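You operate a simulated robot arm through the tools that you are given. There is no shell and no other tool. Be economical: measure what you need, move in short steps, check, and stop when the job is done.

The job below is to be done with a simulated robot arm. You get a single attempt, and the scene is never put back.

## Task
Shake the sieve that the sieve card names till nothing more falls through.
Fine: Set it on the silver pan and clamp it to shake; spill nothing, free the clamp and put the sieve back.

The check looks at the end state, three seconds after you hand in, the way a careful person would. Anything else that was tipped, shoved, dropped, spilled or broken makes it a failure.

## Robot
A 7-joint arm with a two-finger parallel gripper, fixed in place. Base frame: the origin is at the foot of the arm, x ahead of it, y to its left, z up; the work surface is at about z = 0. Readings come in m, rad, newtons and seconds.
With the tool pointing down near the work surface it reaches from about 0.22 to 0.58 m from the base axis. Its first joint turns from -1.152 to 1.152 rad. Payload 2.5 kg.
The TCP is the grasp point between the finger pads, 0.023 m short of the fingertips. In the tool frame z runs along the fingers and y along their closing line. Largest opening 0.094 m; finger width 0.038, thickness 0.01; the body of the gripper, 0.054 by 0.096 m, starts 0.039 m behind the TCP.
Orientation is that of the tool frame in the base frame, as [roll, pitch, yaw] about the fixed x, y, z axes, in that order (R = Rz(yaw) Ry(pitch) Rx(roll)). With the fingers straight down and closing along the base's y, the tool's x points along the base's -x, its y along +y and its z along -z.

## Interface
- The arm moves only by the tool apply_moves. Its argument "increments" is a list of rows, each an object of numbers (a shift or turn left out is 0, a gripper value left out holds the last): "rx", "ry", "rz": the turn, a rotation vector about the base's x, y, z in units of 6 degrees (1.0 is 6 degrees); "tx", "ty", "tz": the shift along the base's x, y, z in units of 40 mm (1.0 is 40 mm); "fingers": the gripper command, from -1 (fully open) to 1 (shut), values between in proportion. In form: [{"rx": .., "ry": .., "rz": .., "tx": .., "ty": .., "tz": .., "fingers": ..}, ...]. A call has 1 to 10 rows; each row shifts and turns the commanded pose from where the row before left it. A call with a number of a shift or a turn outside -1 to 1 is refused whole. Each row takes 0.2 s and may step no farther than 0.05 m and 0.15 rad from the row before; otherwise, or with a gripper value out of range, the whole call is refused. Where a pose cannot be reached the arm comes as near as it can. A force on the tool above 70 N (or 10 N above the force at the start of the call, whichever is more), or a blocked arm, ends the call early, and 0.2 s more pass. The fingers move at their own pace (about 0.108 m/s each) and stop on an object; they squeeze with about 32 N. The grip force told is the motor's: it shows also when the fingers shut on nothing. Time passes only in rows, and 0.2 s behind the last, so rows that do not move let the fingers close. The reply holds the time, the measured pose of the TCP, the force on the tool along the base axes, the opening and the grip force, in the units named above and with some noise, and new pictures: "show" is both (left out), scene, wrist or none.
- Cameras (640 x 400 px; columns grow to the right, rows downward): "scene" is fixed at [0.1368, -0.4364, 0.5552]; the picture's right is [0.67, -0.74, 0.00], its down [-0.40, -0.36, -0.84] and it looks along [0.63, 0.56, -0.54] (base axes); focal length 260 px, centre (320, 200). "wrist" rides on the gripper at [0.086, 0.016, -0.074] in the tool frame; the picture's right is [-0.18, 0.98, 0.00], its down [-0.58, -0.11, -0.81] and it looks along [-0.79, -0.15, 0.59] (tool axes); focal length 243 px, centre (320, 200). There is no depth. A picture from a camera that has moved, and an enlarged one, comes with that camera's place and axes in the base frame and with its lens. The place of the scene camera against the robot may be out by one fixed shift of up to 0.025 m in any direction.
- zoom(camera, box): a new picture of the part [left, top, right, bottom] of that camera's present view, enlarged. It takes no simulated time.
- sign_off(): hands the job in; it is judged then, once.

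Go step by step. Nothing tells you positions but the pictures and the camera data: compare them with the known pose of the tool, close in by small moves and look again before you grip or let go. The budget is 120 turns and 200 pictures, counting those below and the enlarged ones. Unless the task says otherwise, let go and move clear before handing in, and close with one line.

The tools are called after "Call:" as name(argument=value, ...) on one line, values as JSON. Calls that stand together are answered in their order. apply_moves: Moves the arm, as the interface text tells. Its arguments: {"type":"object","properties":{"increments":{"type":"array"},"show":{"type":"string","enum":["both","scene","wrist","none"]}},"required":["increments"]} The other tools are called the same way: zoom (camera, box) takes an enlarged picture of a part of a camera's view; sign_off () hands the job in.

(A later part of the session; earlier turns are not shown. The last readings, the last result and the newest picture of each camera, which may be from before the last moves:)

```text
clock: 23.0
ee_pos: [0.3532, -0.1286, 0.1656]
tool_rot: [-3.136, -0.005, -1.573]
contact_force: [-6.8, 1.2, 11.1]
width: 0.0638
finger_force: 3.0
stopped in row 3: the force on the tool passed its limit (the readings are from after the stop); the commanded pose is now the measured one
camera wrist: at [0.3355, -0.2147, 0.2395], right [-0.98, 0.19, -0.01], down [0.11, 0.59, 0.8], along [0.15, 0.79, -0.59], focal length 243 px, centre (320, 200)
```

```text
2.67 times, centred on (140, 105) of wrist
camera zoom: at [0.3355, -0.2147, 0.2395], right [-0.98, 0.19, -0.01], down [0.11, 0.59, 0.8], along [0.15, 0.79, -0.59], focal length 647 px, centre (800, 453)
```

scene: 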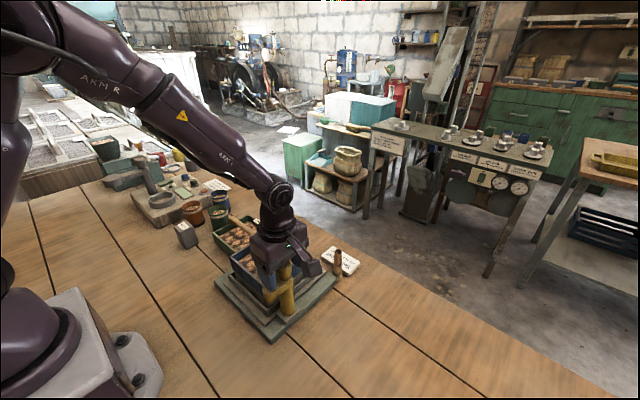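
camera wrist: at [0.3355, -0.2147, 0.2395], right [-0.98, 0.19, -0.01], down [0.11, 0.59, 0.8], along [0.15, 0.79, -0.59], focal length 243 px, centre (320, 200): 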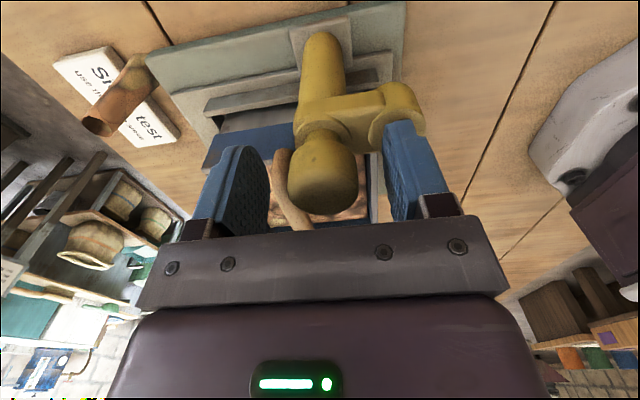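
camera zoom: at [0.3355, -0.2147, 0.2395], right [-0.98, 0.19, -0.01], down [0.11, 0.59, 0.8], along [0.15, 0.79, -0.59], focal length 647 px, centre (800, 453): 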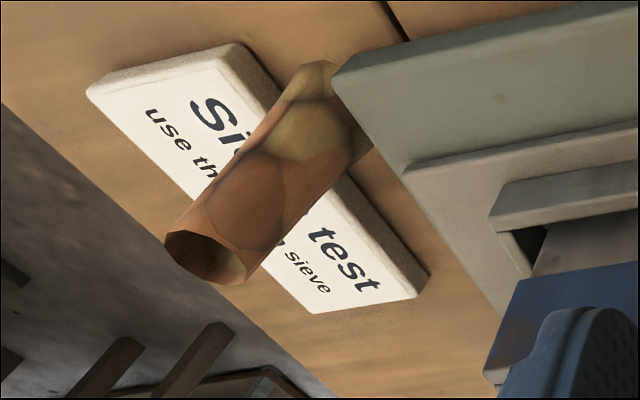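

Call:
apply_moves(increments=[{"tz": 0.3}, {"tz": 0.7}, {"tz": 0.7}, {}])

Call:
zoom(camera="scene", box=[210, 210, 370, 330])

```text
clock: 24.0
ee_pos: [0.3522, -0.1284, 0.2351]
tool_rot: [-3.135, -0.005, -1.573]
contact_force: [0.4, -0.3, -0.5]
width: 0.0611
finger_force: 0.1
camera wrist: at [0.336, -0.2145, 0.3089], right [-0.98, 0.19, -0.01], down [0.1, 0.59, 0.8], along [0.15, 0.79, -0.59], focal length 243 px, centre (320, 200)
```

scene: 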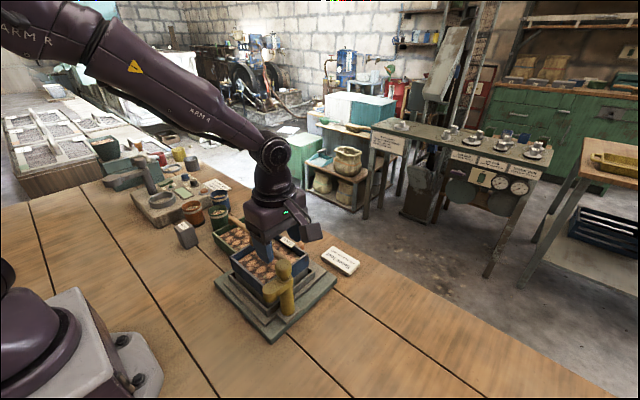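
wrist: 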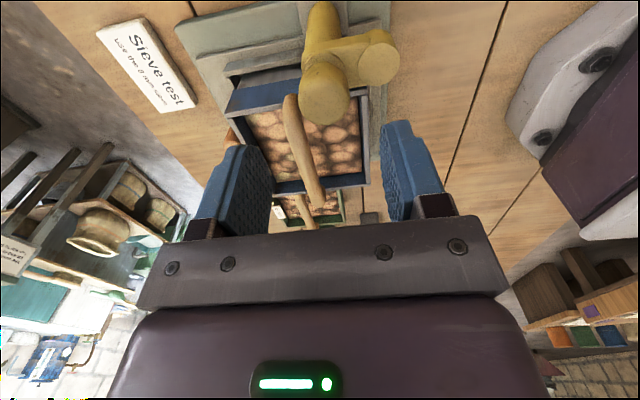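

```text
3.33 times, centred on (290, 270) of scene
camera zoom: at [0.1368, -0.4364, 0.5552], right [0.67, -0.74, 0.0], down [-0.4, -0.36, -0.84], along [0.63, 0.56, -0.54], focal length 867 px, centre (420, -33)
```

zoom: 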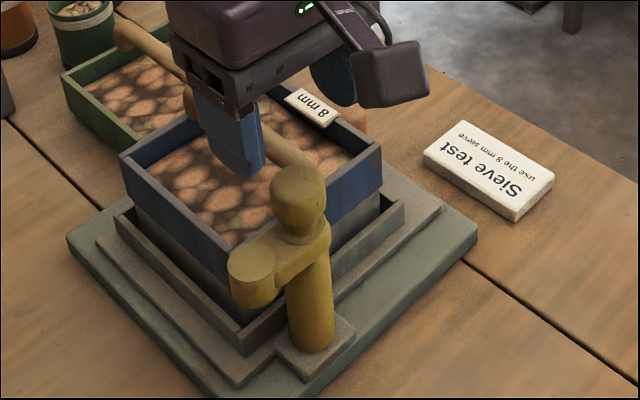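

The tube has vanished. I'll check the table there for residue and check the sieve seating.

Call:
zoom(camera="scene", box=[300, 235, 370, 295])

Call:
zoom(camera="wrist", box=[80, 0, 240, 120])

Call:
zoom(camera="wrist", box=[200, 0, 420, 220])

```text
6.67 times, centred on (335, 265) of scene
camera zoom: at [0.1368, -0.4364, 0.5552], right [0.67, -0.74, 0.0], down [-0.4, -0.36, -0.84], along [0.63, 0.56, -0.54], focal length 1735 px, centre (220, -233)
```

zoom: 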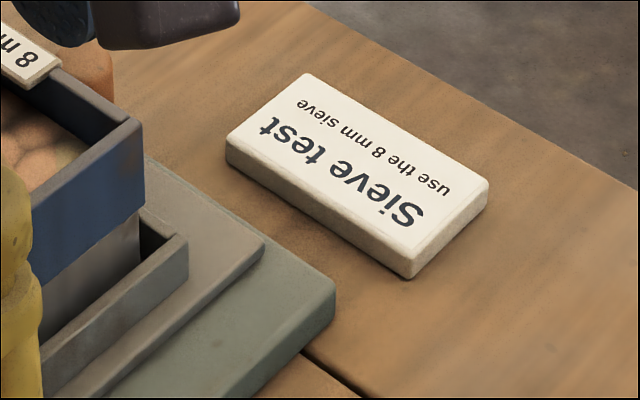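

```text
3.33 times, centred on (160, 60) of wrist
camera zoom: at [0.336, -0.2145, 0.3089], right [-0.98, 0.19, -0.01], down [0.1, 0.59, 0.8], along [0.15, 0.79, -0.59], focal length 809 px, centre (853, 667)
```

zoom: 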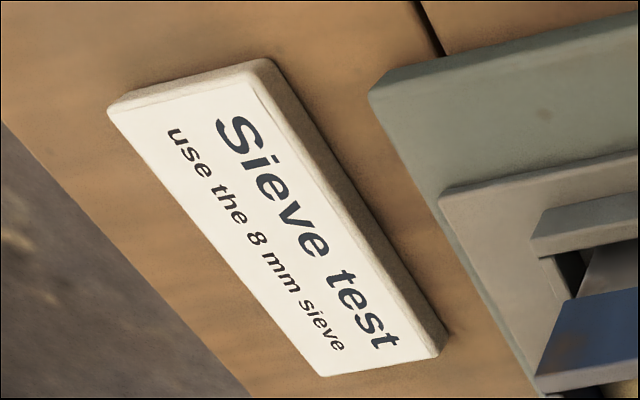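

```text
1.82 times, centred on (310, 110) of wrist
camera zoom: at [0.336, -0.2145, 0.3089], right [-0.98, 0.19, -0.01], down [0.1, 0.59, 0.8], along [0.15, 0.79, -0.59], focal length 441 px, centre (338, 364)
```

zoom: 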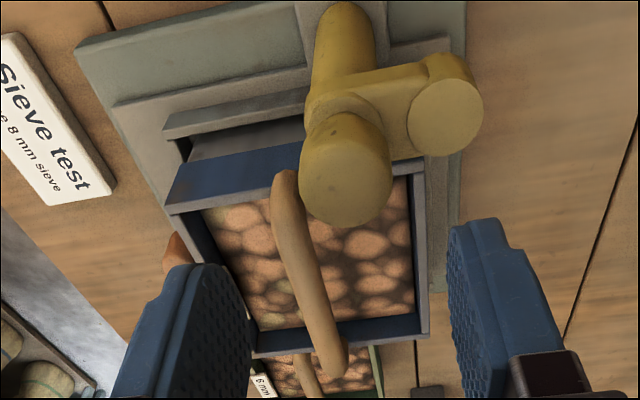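

There is no residue, so it was only a transient visual. I'll go back down to the knob a little higher (TCP z of about 0.17), clear of the arm, and grip it.

Call:
apply_moves(increments=[{"tz": -0.6, "tx": -0.04, "rx": 0.048, "ry": 0.063, "fingers": -0.1}, {"tz": -0.6}, {"tz": -0.4}, {}], show="wrist")

Call:
zoom(camera="scene", box=[230, 225, 330, 315])

```text
clock: 25.0
ee_pos: [0.3498, -0.1301, 0.1703]
tool_rot: [-3.141, 0.001, -1.572]
contact_force: [0.1, 0.4, 0.0]
width: 0.0518
finger_force: 0.1
camera wrist: at [0.3348, -0.2159, 0.2435], right [-0.98, 0.19, 0.0], down [0.11, 0.58, 0.81], along [0.15, 0.79, -0.59], focal length 243 px, centre (320, 200)
```

wrist: 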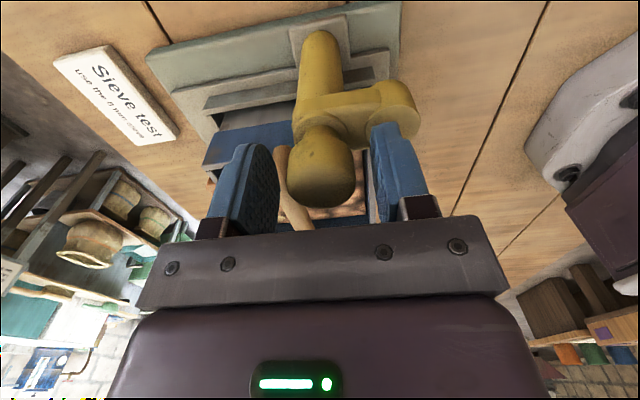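

```text
4.44 times, centred on (280, 270) of scene
camera zoom: at [0.1368, -0.4364, 0.5552], right [0.67, -0.74, 0.0], down [-0.4, -0.36, -0.84], along [0.63, 0.56, -0.54], focal length 1156 px, centre (498, -111)
```

zoom: 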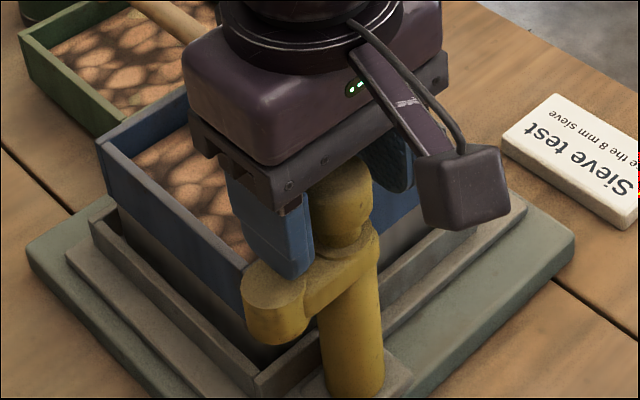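

Call:
apply_moves(increments=[{"fingers": 1}, {}, {}], show="wrist")

Call:
zoom(camera="wrist", box=[220, 30, 440, 230])

```text
clock: 25.8
ee_pos: [0.3509, -0.131, 0.1693]
tool_rot: [3.137, 0.001, -1.573]
contact_force: [-12.7, -0.1, 2.5]
width: 0.0304
finger_force: 45.5
camera wrist: at [0.3341, -0.2161, 0.2434], right [-0.98, 0.19, 0.0], down [0.11, 0.58, 0.81], along [0.15, 0.79, -0.59], focal length 243 px, centre (320, 200)
```

wrist: 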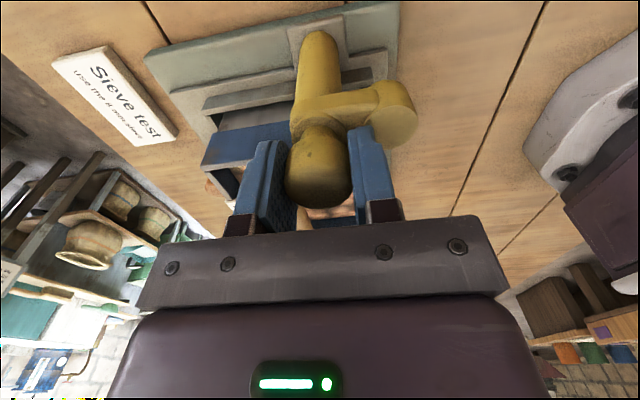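

```text
2.00 times, centred on (330, 130) of wrist
camera zoom: at [0.3341, -0.2161, 0.2434], right [-0.98, 0.19, 0.0], down [0.11, 0.58, 0.81], along [0.15, 0.79, -0.59], focal length 485 px, centre (300, 340)
```

zoom: 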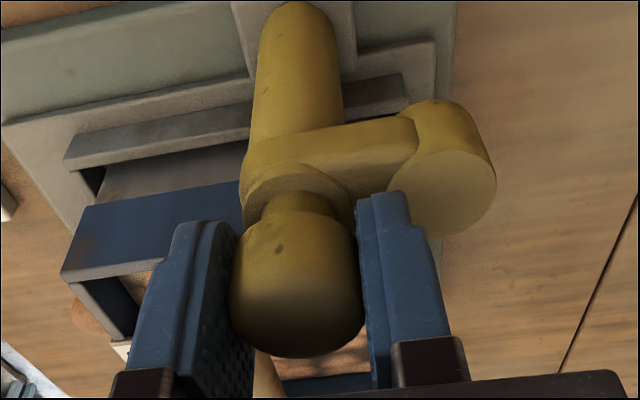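

Call:
apply_moves(increments=[{"tx": -0.05}, {"rz": -0.5}, {}], show="none")

```text
clock: 26.6
ee_pos: [0.349, -0.1303, 0.1685]
tool_rot: [-3.136, -0.001, -1.622]
contact_force: [11.0, -0.9, -11.4]
width: 0.0302
finger_force: 45.8
```

Call:
apply_moves(increments=[{"tx": 0.025}, {"rz": -0.7}, {"rz": -0.8}, {"rz": -1}, {}], show="wrist")

Call:
zoom(camera="scene", box=[230, 225, 330, 315])

```text
clock: 27.8
ee_pos: [0.3514, -0.1288, 0.1697]
tool_rot: [-3.135, -0.001, -1.888]
contact_force: [21.2, -1.0, -7.8]
width: 0.0303
finger_force: 44.9
camera wrist: at [0.3084, -0.2056, 0.2434], right [-0.88, 0.48, 0.0], down [0.28, 0.52, 0.81], along [0.39, 0.71, -0.59], focal length 243 px, centre (320, 200)
```

wrist: 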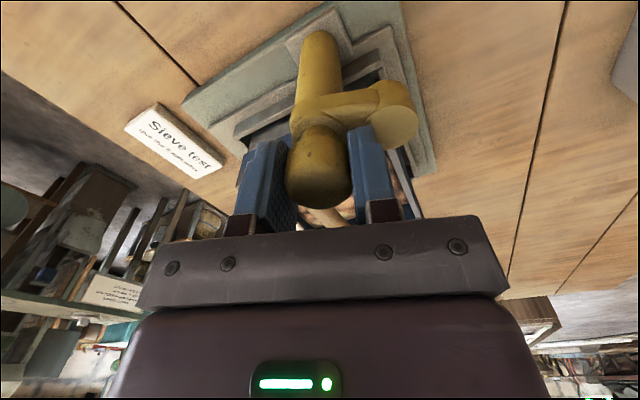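

```text
4.44 times, centred on (280, 270) of scene
camera zoom: at [0.1368, -0.4364, 0.5551], right [0.67, -0.74, 0.0], down [-0.4, -0.36, -0.84], along [0.63, 0.56, -0.54], focal length 1156 px, centre (498, -111)
```

zoom: 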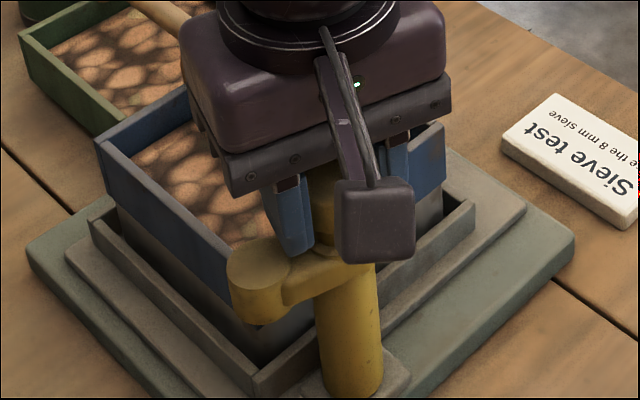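

Call:
apply_moves(increments=[{"tx": 0.04}, {"rz": -1}, {"rz": -1}, {}], show="none")

```text
clock: 28.8
ee_pos: [0.3512, -0.1291, 0.1685]
tool_rot: [-3.141, -0.002, -2.097]
contact_force: [-0.9, 0.2, 11.9]
width: 0.0304
finger_force: 45.2
```

Call:
zoom(camera="scene", box=[235, 240, 315, 310])

Call:
zoom(camera="wrist", box=[220, 30, 440, 230])

```text
5.71 times, centred on (275, 275) of scene
camera zoom: at [0.1367, -0.4364, 0.5552], right [0.67, -0.74, 0.0], down [-0.4, -0.36, -0.84], along [0.63, 0.56, -0.54], focal length 1487 px, centre (577, -229)
```

zoom: 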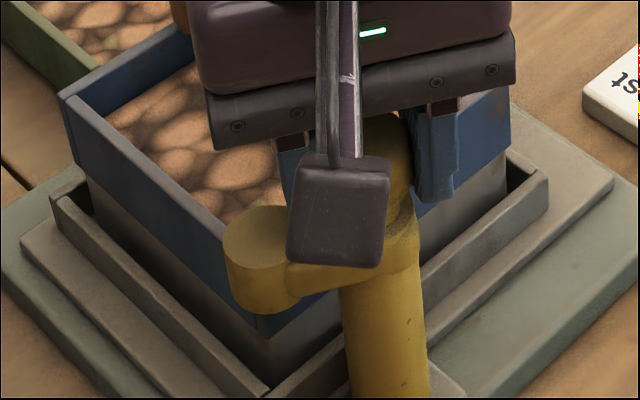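

```text
2.00 times, centred on (330, 130) of wrist
camera zoom: at [0.2941, -0.1953, 0.2436], right [-0.76, 0.65, 0.0], down [0.39, 0.45, 0.81], along [0.53, 0.61, -0.59], focal length 485 px, centre (300, 340)
```

zoom: 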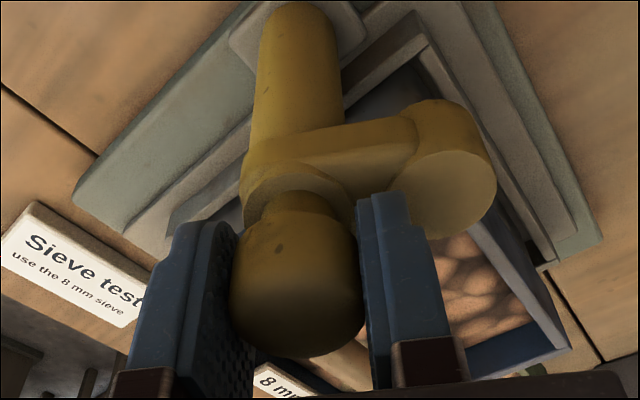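

Call:
apply_moves(increments=[{"rz": -0.7}, {"rz": -0.7}, {}], show="none")

Call:
zoom(camera="scene", box=[225, 225, 345, 315])

```text
clock: 29.6
ee_pos: [0.352, -0.1295, 0.1691]
tool_rot: [3.141, 0.001, -2.242]
contact_force: [0.8, -0.4, 14.8]
width: 0.0304
finger_force: 44.7
```

```text
4.44 times, centred on (285, 270) of scene
camera zoom: at [0.1367, -0.4364, 0.5552], right [0.67, -0.74, 0.0], down [-0.4, -0.36, -0.84], along [0.63, 0.56, -0.54], focal length 1156 px, centre (476, -111)
```

zoom: 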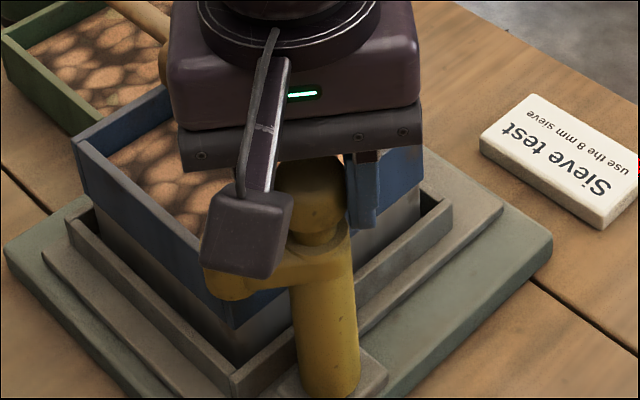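

Call:
apply_moves(increments=[{"rz": -1}, {"rz": -1}, {"rz": -1}, {}], show="wrist")

Call:
zoom(camera="scene", box=[225, 225, 345, 315])

```text
clock: 30.6
ee_pos: [0.3527, -0.1292, 0.1702]
tool_rot: [-3.142, 0.0, -2.557]
contact_force: [-1.0, -0.4, 21.3]
width: 0.0305
finger_force: 44.9
camera wrist: at [0.2712, -0.1623, 0.2435], right [-0.39, 0.92, 0.0], down [0.54, 0.23, 0.81], along [0.74, 0.31, -0.59], focal length 243 px, centre (320, 200)
```

wrist: 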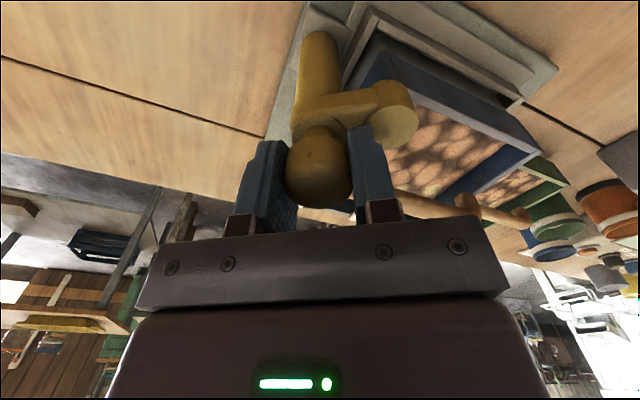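

```text
4.44 times, centred on (285, 270) of scene
camera zoom: at [0.1367, -0.4363, 0.5552], right [0.67, -0.74, 0.0], down [-0.4, -0.36, -0.84], along [0.63, 0.56, -0.54], focal length 1156 px, centre (476, -111)
```

zoom: 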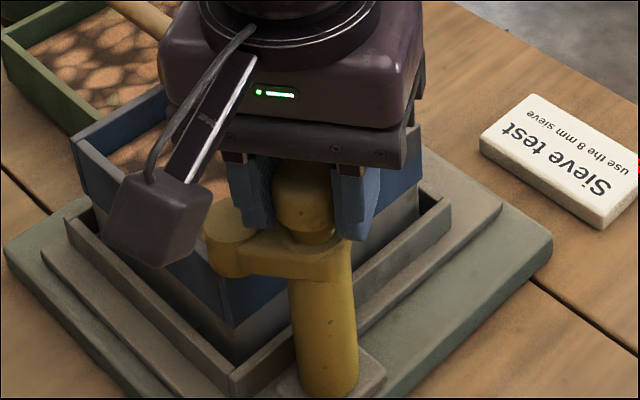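

Call:
apply_moves(increments=[{"rz": -1, "tz": 0.03}, {"rz": -1}, {"rz": -1}, {"rz": -1}, {}], show="wrist")

Call:
zoom(camera="scene", box=[225, 225, 345, 315])

```text
clock: 31.8
ee_pos: [0.3522, -0.1287, 0.1705]
tool_rot: [3.142, 0.003, -2.976]
contact_force: [22.0, 2.0, -12.1]
width: 0.0304
finger_force: 44.6
camera wrist: at [0.2646, -0.1266, 0.2433], right [0.02, 1.0, 0.0], down [0.59, -0.01, 0.81], along [0.81, -0.02, -0.59], focal length 243 px, centre (320, 200)
```

wrist: 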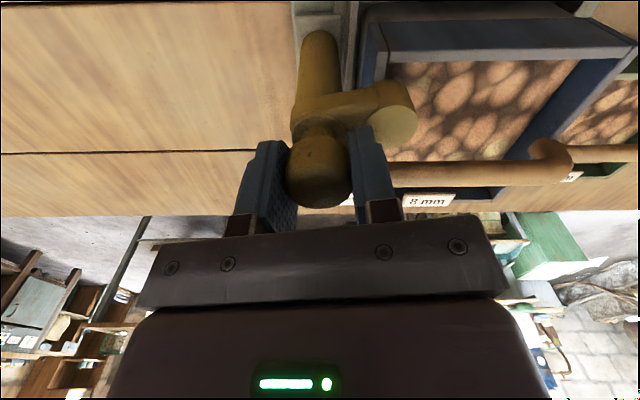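

```text
4.44 times, centred on (285, 270) of scene
camera zoom: at [0.1369, -0.4364, 0.5551], right [0.67, -0.74, 0.0], down [-0.4, -0.36, -0.84], along [0.63, 0.56, -0.54], focal length 1156 px, centre (476, -111)
```

zoom: 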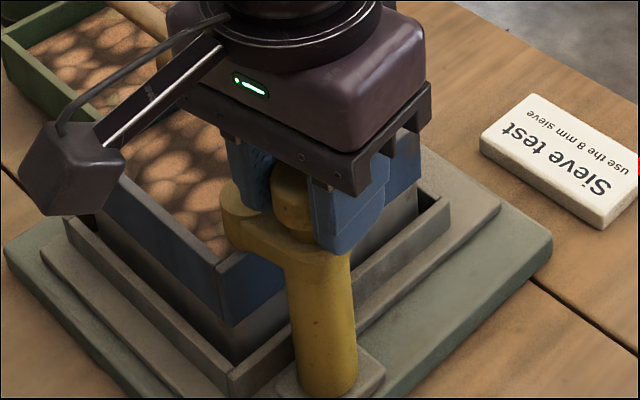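

Call:
apply_moves(increments=[{"tx": 0.03, "tz": -0.01}, {"rz": -0.8}, {"rz": -0.77}, {}], show="wrist")

Call:
zoom(camera="wrist", box=[220, 0, 520, 230])

Call:
zoom(camera="scene", box=[225, 225, 345, 315])

```text
clock: 32.8
ee_pos: [0.3527, -0.1292, 0.17]
tool_rot: [-3.141, 0.0, -3.141]
contact_force: [7.3, -2.0, -3.9]
width: 0.0304
finger_force: 45.0
camera wrist: at [0.2663, -0.1125, 0.2435], right [0.18, 0.98, 0.0], down [0.58, -0.11, 0.81], along [0.79, -0.15, -0.59], focal length 243 px, centre (320, 200)
```

wrist: 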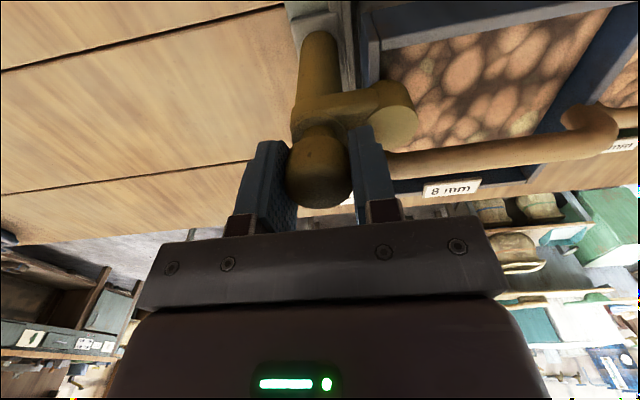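

```text
1.74 times, centred on (370, 115) of wrist
camera zoom: at [0.2663, -0.1125, 0.2435], right [0.18, 0.98, 0.0], down [0.58, -0.11, 0.81], along [0.79, -0.15, -0.59], focal length 422 px, centre (233, 348)
```

zoom: 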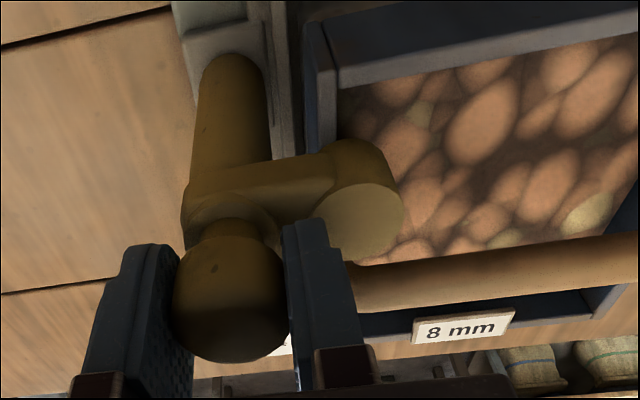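

```text
4.44 times, centred on (285, 270) of scene
camera zoom: at [0.1368, -0.4364, 0.5552], right [0.67, -0.74, 0.0], down [-0.4, -0.36, -0.84], along [0.63, 0.56, -0.54], focal length 1156 px, centre (476, -111)
```

zoom: 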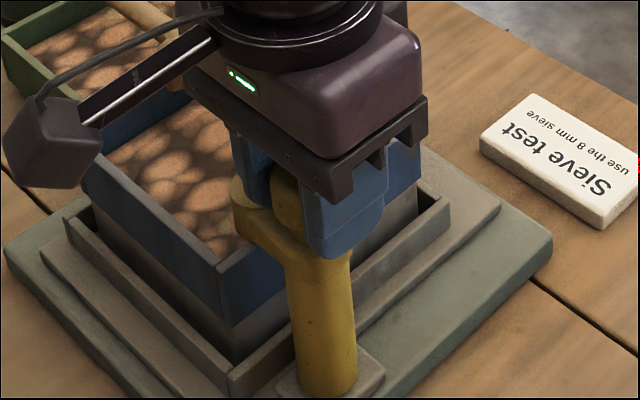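

The arm now points over the sieve wall. I'll release the knob, rise, and check the clamp.

Call:
apply_moves(increments=[{"fingers": 0.0}, {}, {"tz": 0.5}, {"tz": 0.9, "tx": -0.5}, {"tx": -0.8, "tz": 0.5}, {}])

Call:
zoom(camera="scene", box=[225, 225, 345, 315])

Call:
zoom(camera="wrist", box=[250, 0, 530, 220])

```text
clock: 34.2
ee_pos: [0.2994, -0.1301, 0.245]
tool_rot: [3.142, 0.0, -3.14]
contact_force: [-0.2, 0.3, -1.0]
width: 0.047
finger_force: 0.0
camera wrist: at [0.2125, -0.1139, 0.3194], right [0.18, 0.98, 0.0], down [0.58, -0.11, 0.81], along [0.79, -0.15, -0.59], focal length 243 px, centre (320, 200)
```

scene: 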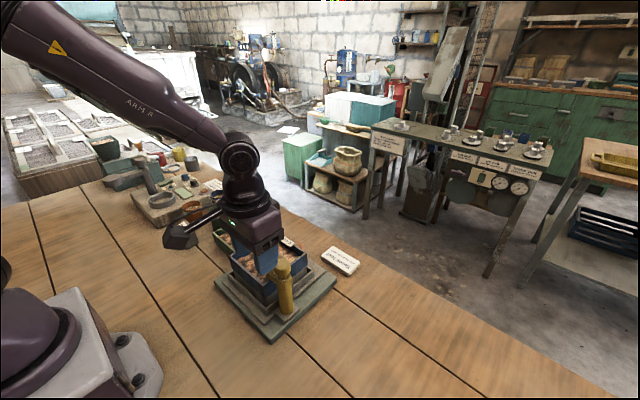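
wrist: 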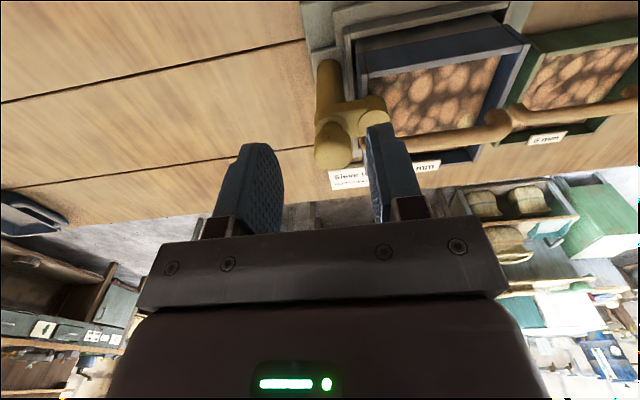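

```text
4.44 times, centred on (285, 270) of scene
camera zoom: at [0.1368, -0.4364, 0.5552], right [0.67, -0.74, 0.0], down [-0.4, -0.36, -0.84], along [0.63, 0.56, -0.54], focal length 1156 px, centre (476, -111)
```

zoom: 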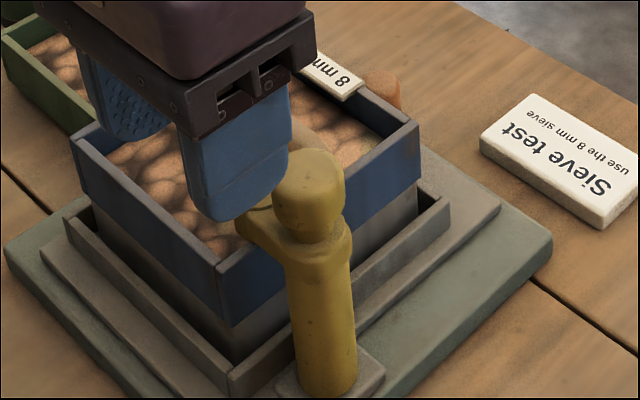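

```text
1.82 times, centred on (390, 110) of wrist
camera zoom: at [0.2125, -0.1139, 0.3194], right [0.18, 0.98, 0.0], down [0.58, -0.11, 0.81], along [0.79, -0.15, -0.59], focal length 441 px, centre (193, 364)
```

zoom: 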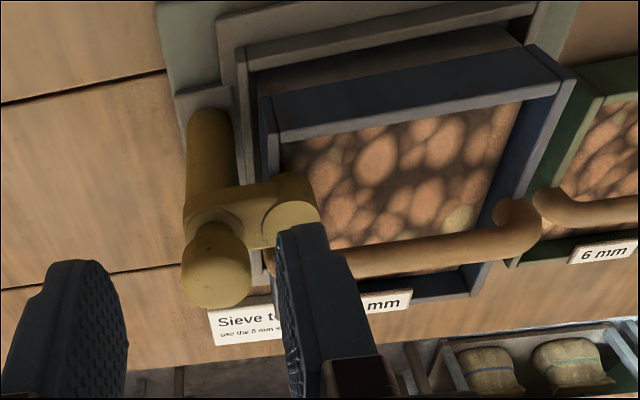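

The arm stays over the sieve wall. Next I'll head for the orange shaker peg at about (0.48, -0.036), tilting the tool outward so the camera clears the sieve handle.

Call:
apply_moves(increments=[{"tx": 0.8, "ty": 0.4, "tz": 0.4}, {"tx": 0.8, "ty": 0.4, "ry": 0.8}, {"tx": 0.8, "ty": 0.5, "ry": 0.8}, {"tx": 0.8, "ty": 0.5, "ry": 0.8}, {"tx": 0.5, "ty": 0.5, "ry": 0.8}, {}])

Call:
zoom(camera="wrist", box=[220, 0, 440, 180])

```text
clock: 35.6
ee_pos: [0.4475, -0.0381, 0.2607]
tool_rot: [-3.141, -0.335, -3.139]
contact_force: [-0.5, -0.2, 0.0]
width: 0.0471
finger_force: 0.1
camera wrist: at [0.3914, -0.0219, 0.3597], right [0.17, 0.98, -0.06], down [0.82, -0.11, 0.57], along [0.55, -0.15, -0.82], focal length 243 px, centre (320, 200)
```

scene: 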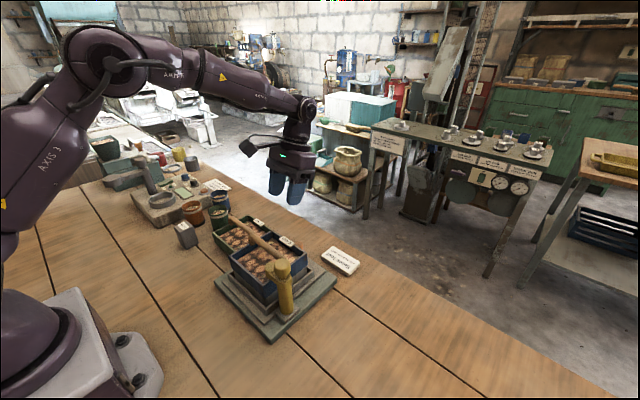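
wrist: 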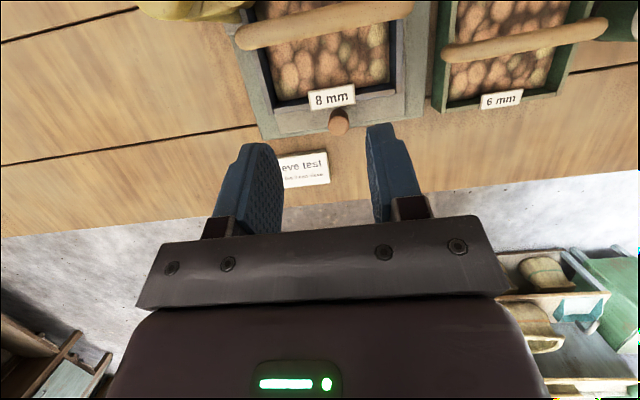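

```text
2.22 times, centred on (330, 90) of wrist
camera zoom: at [0.3914, -0.0219, 0.3597], right [0.17, 0.98, -0.06], down [0.82, -0.11, 0.57], along [0.55, -0.15, -0.82], focal length 539 px, centre (298, 444)
```

zoom: 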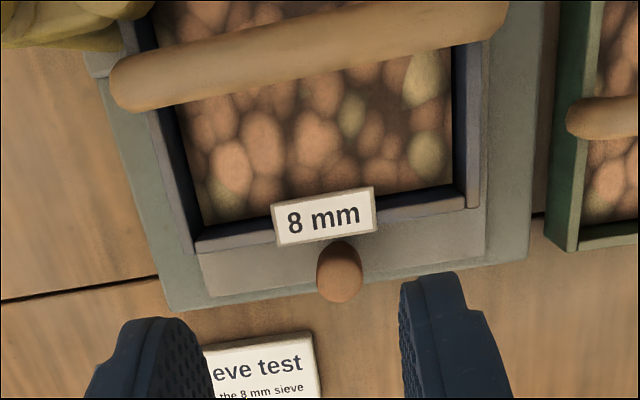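

Call:
apply_moves(increments=[{"tx": 0.94, "ty": 0.1}, {"tz": -0.8}, {"tz": -0.9}, {"tz": -0.9}, {"tz": -0.7}, {}])

Call:
zoom(camera="scene", box=[240, 200, 360, 300])

Call:
zoom(camera="wrist", box=[220, 60, 440, 230])

```text
clock: 37.0
ee_pos: [0.4864, -0.0332, 0.1277]
tool_rot: [3.142, -0.334, -3.14]
contact_force: [0.8, -0.5, -0.3]
width: 0.0468
finger_force: 0.0
camera wrist: at [0.4295, -0.0175, 0.2268], right [0.17, 0.98, -0.06], down [0.81, -0.11, 0.57], along [0.55, -0.15, -0.82], focal length 243 px, centre (320, 200)
```

scene: 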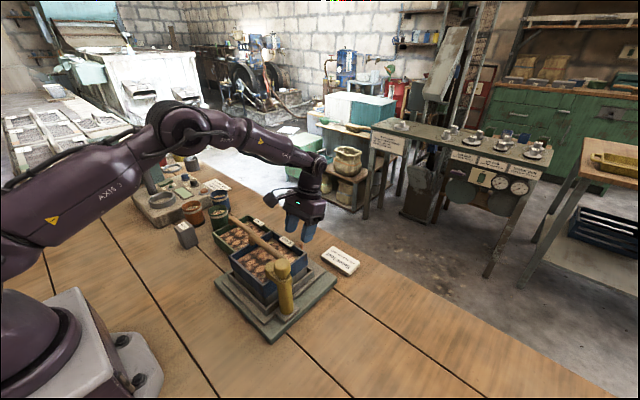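
wrist: 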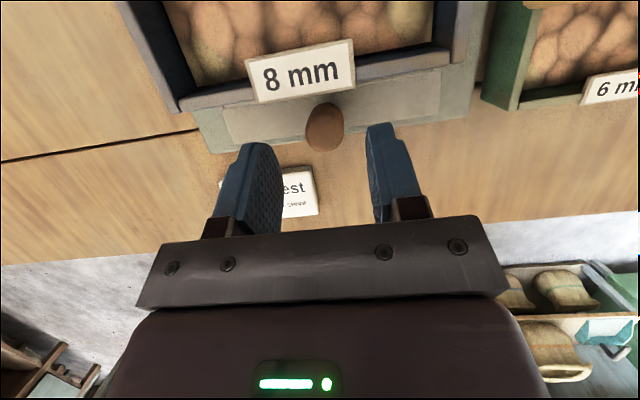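

```text
4.00 times, centred on (300, 250) of scene
camera zoom: at [0.1368, -0.4364, 0.5552], right [0.67, -0.74, 0.0], down [-0.4, -0.36, -0.84], along [0.63, 0.56, -0.54], focal length 1041 px, centre (400, 0)
```

zoom: 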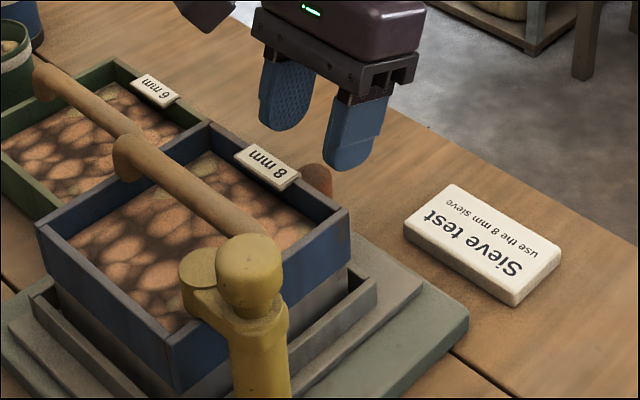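

```text
2.35 times, centred on (330, 145) of wrist
camera zoom: at [0.4295, -0.0175, 0.2268], right [0.17, 0.98, -0.06], down [0.81, -0.11, 0.57], along [0.55, -0.15, -0.82], focal length 571 px, centre (296, 329)
```

zoom: 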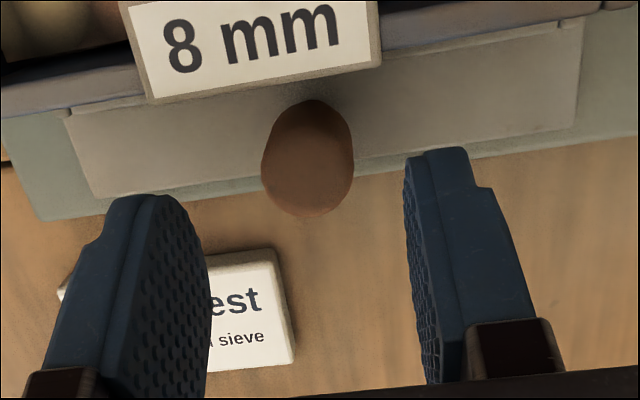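

Call:
apply_moves(increments=[{"tx": 0.1, "ty": -0.04, "tz": -0.6}, {"tz": -0.6}, {}], show="wrist")

Call:
zoom(camera="scene", box=[270, 220, 350, 290])

Call:
zoom(camera="wrist", box=[220, 60, 440, 230])

```text
clock: 37.8
ee_pos: [0.4901, -0.0335, 0.0807]
tool_rot: [-3.14, -0.336, -3.139]
contact_force: [0.9, -0.2, -0.2]
width: 0.047
finger_force: 0.0
camera wrist: at [0.4334, -0.0181, 0.1795], right [0.17, 0.98, -0.06], down [0.81, -0.11, 0.57], along [0.55, -0.15, -0.82], focal length 243 px, centre (320, 200)
```

wrist: 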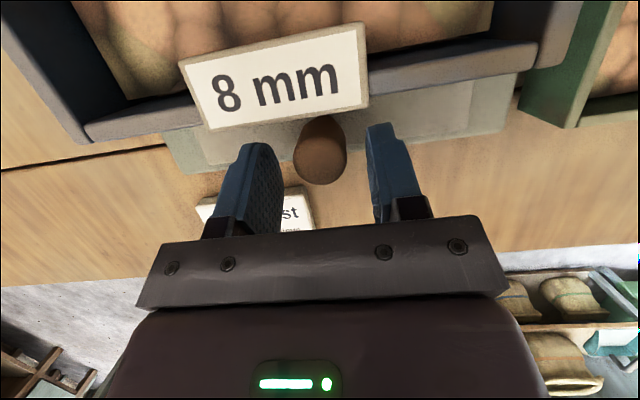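

```text
5.71 times, centred on (310, 255) of scene
camera zoom: at [0.1368, -0.4364, 0.5552], right [0.67, -0.74, 0.0], down [-0.4, -0.36, -0.84], along [0.63, 0.56, -0.54], focal length 1487 px, centre (377, -114)
```

zoom: 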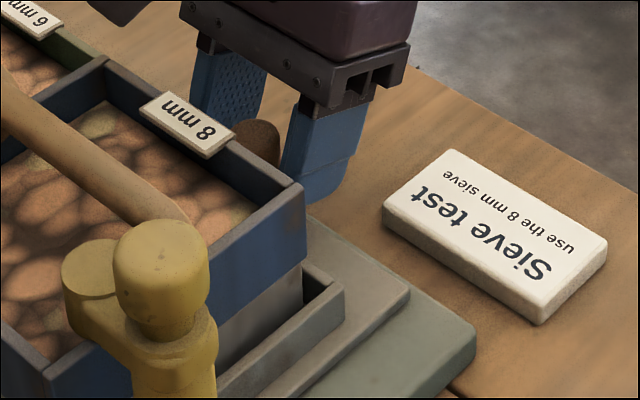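

```text
2.35 times, centred on (330, 145) of wrist
camera zoom: at [0.4334, -0.0181, 0.1795], right [0.17, 0.98, -0.06], down [0.81, -0.11, 0.57], along [0.55, -0.15, -0.82], focal length 571 px, centre (296, 329)
```

zoom: 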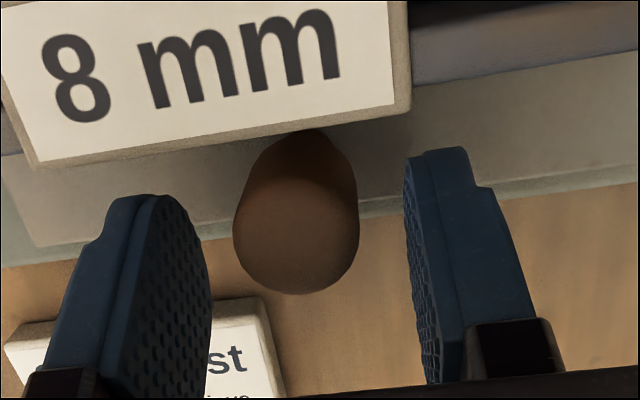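

Call:
apply_moves(increments=[{"tz": -0.15}, {"tz": -0.15}, {"fingers": 1}, {}, {}], show="wrist")

Call:
zoom(camera="scene", box=[210, 210, 350, 330])

```text
clock: 39.0
ee_pos: [0.49, -0.0344, 0.0695]
tool_rot: [-3.14, -0.335, -3.14]
contact_force: [-0.2, 0.9, -0.7]
width: 0.0245
finger_force: 45.2
camera wrist: at [0.4336, -0.0186, 0.1677], right [0.17, 0.98, -0.06], down [0.81, -0.11, 0.57], along [0.55, -0.15, -0.82], focal length 243 px, centre (320, 200)
```

wrist: 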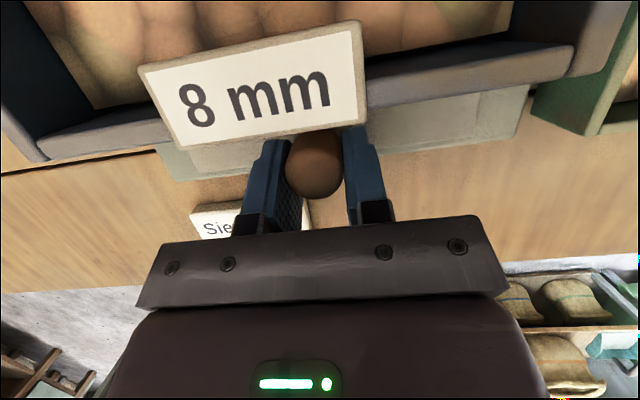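

```text
3.33 times, centred on (280, 270) of scene
camera zoom: at [0.1368, -0.4364, 0.5552], right [0.67, -0.74, 0.0], down [-0.4, -0.36, -0.84], along [0.63, 0.56, -0.54], focal length 867 px, centre (453, -33)
```

zoom: 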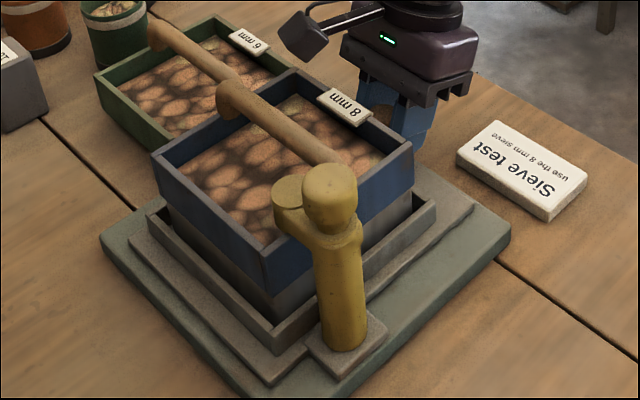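

The peg is gripped. I'll test which way the carriage slides with small nudges.

Call:
apply_moves(increments=[{"ty": 0.1}, {"ty": 0.1}, {}], show="none")

Call:
zoom(camera="scene", box=[210, 210, 350, 330])

```text
clock: 39.8
ee_pos: [0.4897, -0.026, 0.0688]
tool_rot: [3.141, -0.335, -3.14]
contact_force: [1.2, 0.1, -2.8]
width: 0.0249
finger_force: 44.9
```

```text
3.33 times, centred on (280, 270) of scene
camera zoom: at [0.1368, -0.4364, 0.5552], right [0.67, -0.74, 0.0], down [-0.4, -0.36, -0.84], along [0.63, 0.56, -0.54], focal length 867 px, centre (453, -33)
```

zoom: 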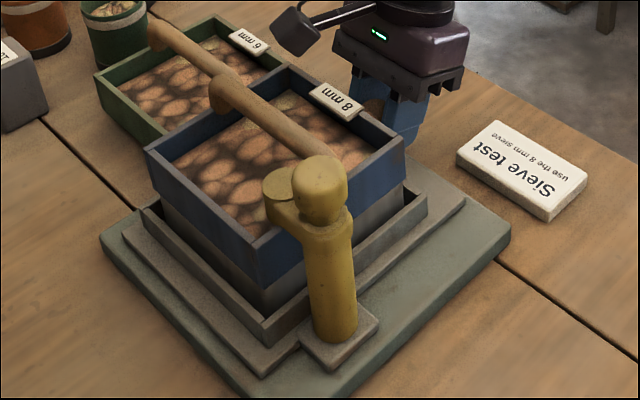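

The carriage slides freely along y with the clamp and sieve together. I'll shake it back and forth about the centre.

Call:
apply_moves(increments=[{"ty": -0.4}, {"ty": 0.4}, {"ty": -0.5}, {"ty": 0.5}, {"ty": -0.5}, {"ty": 0.5}, {"ty": -0.5}, {"ty": 0.5}, {"ty": -0.2}, {}], show="none")

Call:
zoom(camera="scene", box=[210, 210, 350, 330])

```text
clock: 42.0
ee_pos: [0.4908, -0.0343, 0.0696]
tool_rot: [3.141, -0.329, -3.14]
contact_force: [18.7, 1.6, -27.7]
width: 0.0246
finger_force: 44.6
```

```text
3.33 times, centred on (280, 270) of scene
camera zoom: at [0.1369, -0.4364, 0.5551], right [0.67, -0.74, 0.0], down [-0.4, -0.36, -0.84], along [0.63, 0.56, -0.54], focal length 867 px, centre (453, -33)
```

zoom: 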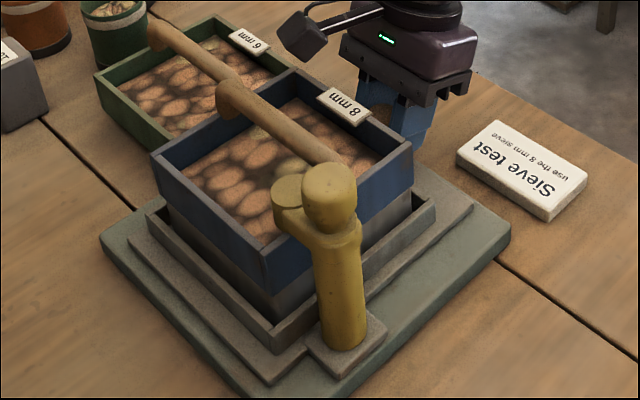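

Call:
apply_moves(increments=[{"ty": 0.25, "tz": -0.03, "tx": 0.02}, {"ty": -0.5}, {"ty": 0.5}, {"ty": -0.5}, {"ty": 0.5}, {"ty": -0.5}, {"ty": 0.5}, {"ty": -0.5}, {"ty": 0.5}, {"ty": -0.25}], show="none")

Call:
zoom(camera="scene", box=[210, 210, 350, 330])

Call:
apply_moves(increments=[{"ty": 0.25}, {"ty": -0.5}, {"ty": 0.5}, {"ty": -0.5}, {"ty": 0.5}, {"ty": -0.5}, {"ty": 0.5}, {"ty": -0.5}, {"ty": 0.5}, {"ty": -0.25}], show="none")

Call:
zoom(camera="scene", box=[210, 210, 350, 330])

```text
clock: 44.2
ee_pos: [0.491, -0.0331, 0.0696]
tool_rot: [3.141, -0.339, -3.14]
contact_force: [-18.7, 2.2, 13.0]
width: 0.0249
finger_force: 44.8
```

```text
3.33 times, centred on (280, 270) of scene
camera zoom: at [0.1367, -0.4363, 0.5552], right [0.67, -0.74, 0.0], down [-0.4, -0.36, -0.84], along [0.63, 0.56, -0.54], focal length 867 px, centre (453, -33)
```

zoom: 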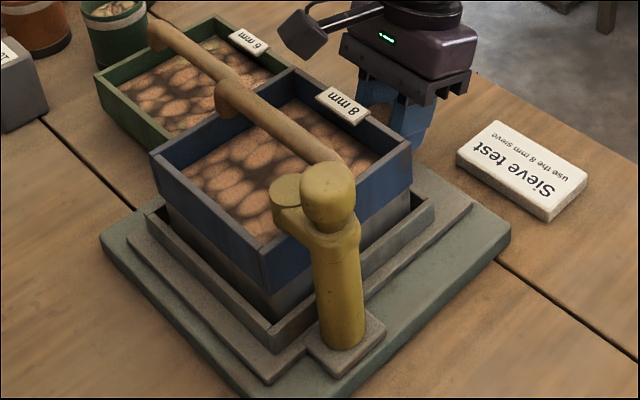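

```text
clock: 46.4
ee_pos: [0.4907, -0.0342, 0.0687]
tool_rot: [-3.14, -0.34, 3.142]
contact_force: [-12.5, 2.0, 28.0]
width: 0.0248
finger_force: 45.7
```

```text
3.33 times, centred on (280, 270) of scene
camera zoom: at [0.1367, -0.4363, 0.5552], right [0.67, -0.74, 0.0], down [-0.4, -0.36, -0.84], along [0.63, 0.56, -0.54], focal length 867 px, centre (453, -33)
```

zoom: 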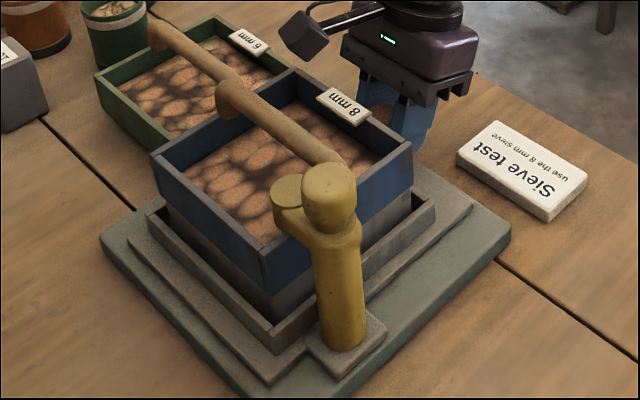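

Call:
zoom(camera="scene", box=[238, 228, 308, 288])

Call:
apply_moves(increments=[{"ty": 0.28, "tz": 0.02}, {"ty": -0.56}, {"ty": 0.56}, {"ty": -0.56}, {"ty": 0.56}, {"ty": -0.56}, {"ty": 0.56}, {"ty": -0.56}, {"ty": 0.56}, {"ty": -0.28}], show="none")

Call:
apply_moves(increments=[{"ty": 0.28}, {"ty": -0.56}, {"ty": 0.56}, {"ty": -0.56}, {"ty": 0.56}, {"ty": -0.56}, {"ty": 0.56}, {"ty": -0.56}, {"ty": 0.56}, {"ty": -0.28}], show="none")

Call:
zoom(camera="scene", box=[238, 228, 308, 288])

```text
6.67 times, centred on (273, 258) of scene
camera zoom: at [0.1367, -0.4363, 0.5552], right [0.67, -0.74, 0.0], down [-0.4, -0.36, -0.84], along [0.63, 0.56, -0.54], focal length 1735 px, centre (633, -187)
```

zoom: 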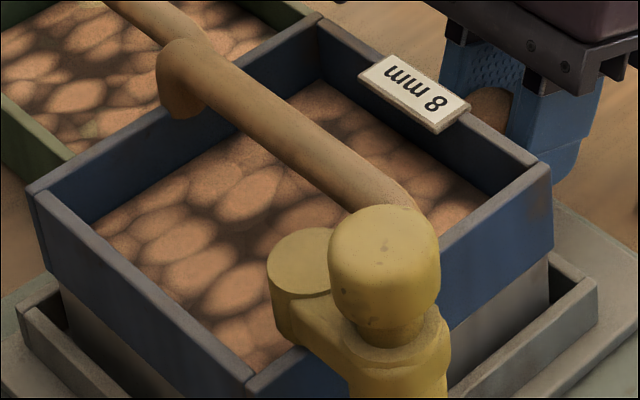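

```text
clock: 48.6
ee_pos: [0.4908, -0.0348, 0.0688]
tool_rot: [3.141, -0.334, -3.139]
contact_force: [1.6, 1.9, -16.1]
width: 0.0246
finger_force: 45.0
```

```text
clock: 50.8
ee_pos: [0.492, -0.0343, 0.0704]
tool_rot: [3.141, -0.337, -3.14]
contact_force: [-1.1, 1.3, -0.6]
width: 0.0246
finger_force: 45.2
```

```text
6.67 times, centred on (273, 258) of scene
camera zoom: at [0.1368, -0.4363, 0.5552], right [0.67, -0.74, 0.0], down [-0.4, -0.36, -0.84], along [0.63, 0.56, -0.54], focal length 1735 px, centre (633, -187)
```

zoom: 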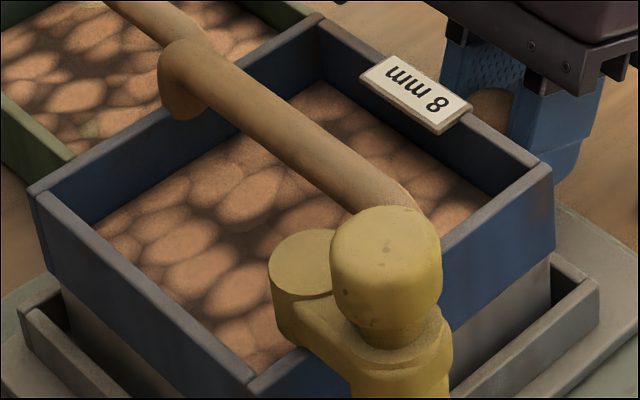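

The level dropped at first and no longer changes. I'll run one more stronger batch to confirm.

Call:
apply_moves(increments=[{"ty": 0.35}, {"ty": -0.7}, {"ty": 0.7}, {"ty": -0.7}, {"ty": 0.7}, {"ty": -0.7}, {"ty": 0.7}, {"ty": -0.7}, {"ty": 0.7}, {"ty": -0.35}], show="none")

Call:
apply_moves(increments=[{"ty": 0.35}, {"ty": -0.7}, {"ty": 0.7}, {"ty": -0.7}, {"ty": 0.7}, {"ty": -0.7}, {"ty": 0.7}, {"ty": -0.7}, {"ty": 0.7}, {"ty": -0.35}], show="wrist")

Call:
zoom(camera="scene", box=[238, 228, 308, 288])

```text
clock: 53.0
ee_pos: [0.4909, -0.0349, 0.0689]
tool_rot: [3.141, -0.332, -3.139]
contact_force: [6.1, 1.9, -7.4]
width: 0.0245
finger_force: 45.5
```

```text
clock: 55.2
ee_pos: [0.4909, -0.034, 0.07]
tool_rot: [-3.141, -0.344, -3.141]
contact_force: [-30.5, 2.3, 12.6]
width: 0.0248
finger_force: 44.6
camera wrist: at [0.4348, -0.0176, 0.1681], right [0.17, 0.98, -0.06], down [0.82, -0.11, 0.56], along [0.55, -0.15, -0.82], focal length 243 px, centre (320, 200)
```

wrist: 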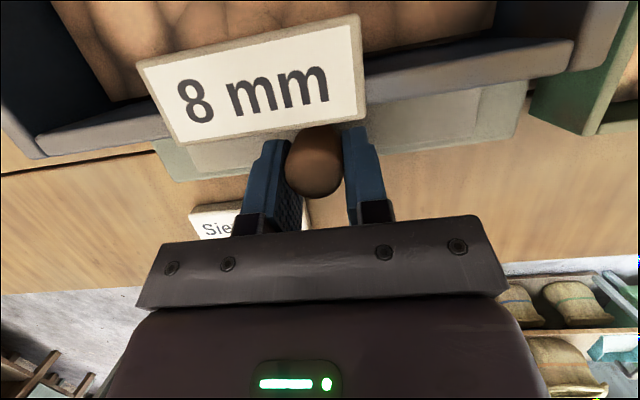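

```text
6.67 times, centred on (273, 258) of scene
camera zoom: at [0.1367, -0.4363, 0.5552], right [0.67, -0.74, 0.0], down [-0.4, -0.36, -0.84], along [0.63, 0.56, -0.54], focal length 1735 px, centre (633, -187)
```

zoom: 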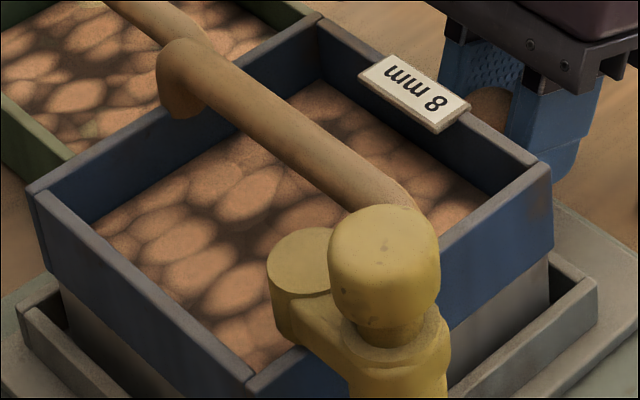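

The contents are unchanged, so sieving is done. I'll release the peg, rise, and go back to the clamp knob.

Call:
apply_moves(increments=[{"tx": -0.05}, {"fingers": 0.0}, {}, {"tz": 0.5}, {"tz": 0.9}, {"tz": 0.9}, {"tz": 0.9}, {"tz": 0.9, "ry": -0.8}, {"tz": 0.5, "ry": -0.8}, {}], show="none")

Call:
zoom(camera="scene", box=[210, 210, 350, 330])

```text
clock: 57.4
ee_pos: [0.4877, -0.0348, 0.254]
tool_rot: [3.14, -0.168, -3.139]
contact_force: [0.4, -0.6, 0.9]
width: 0.0468
finger_force: 0.0
```

```text
3.33 times, centred on (280, 270) of scene
camera zoom: at [0.1368, -0.4364, 0.5552], right [0.67, -0.74, 0.0], down [-0.4, -0.36, -0.84], along [0.63, 0.56, -0.54], focal length 867 px, centre (453, -33)
```

zoom: 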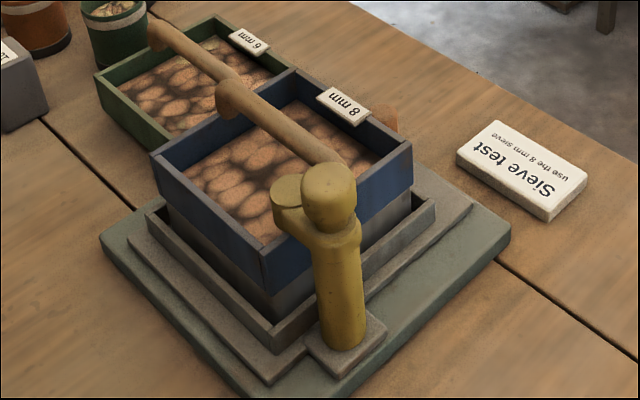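

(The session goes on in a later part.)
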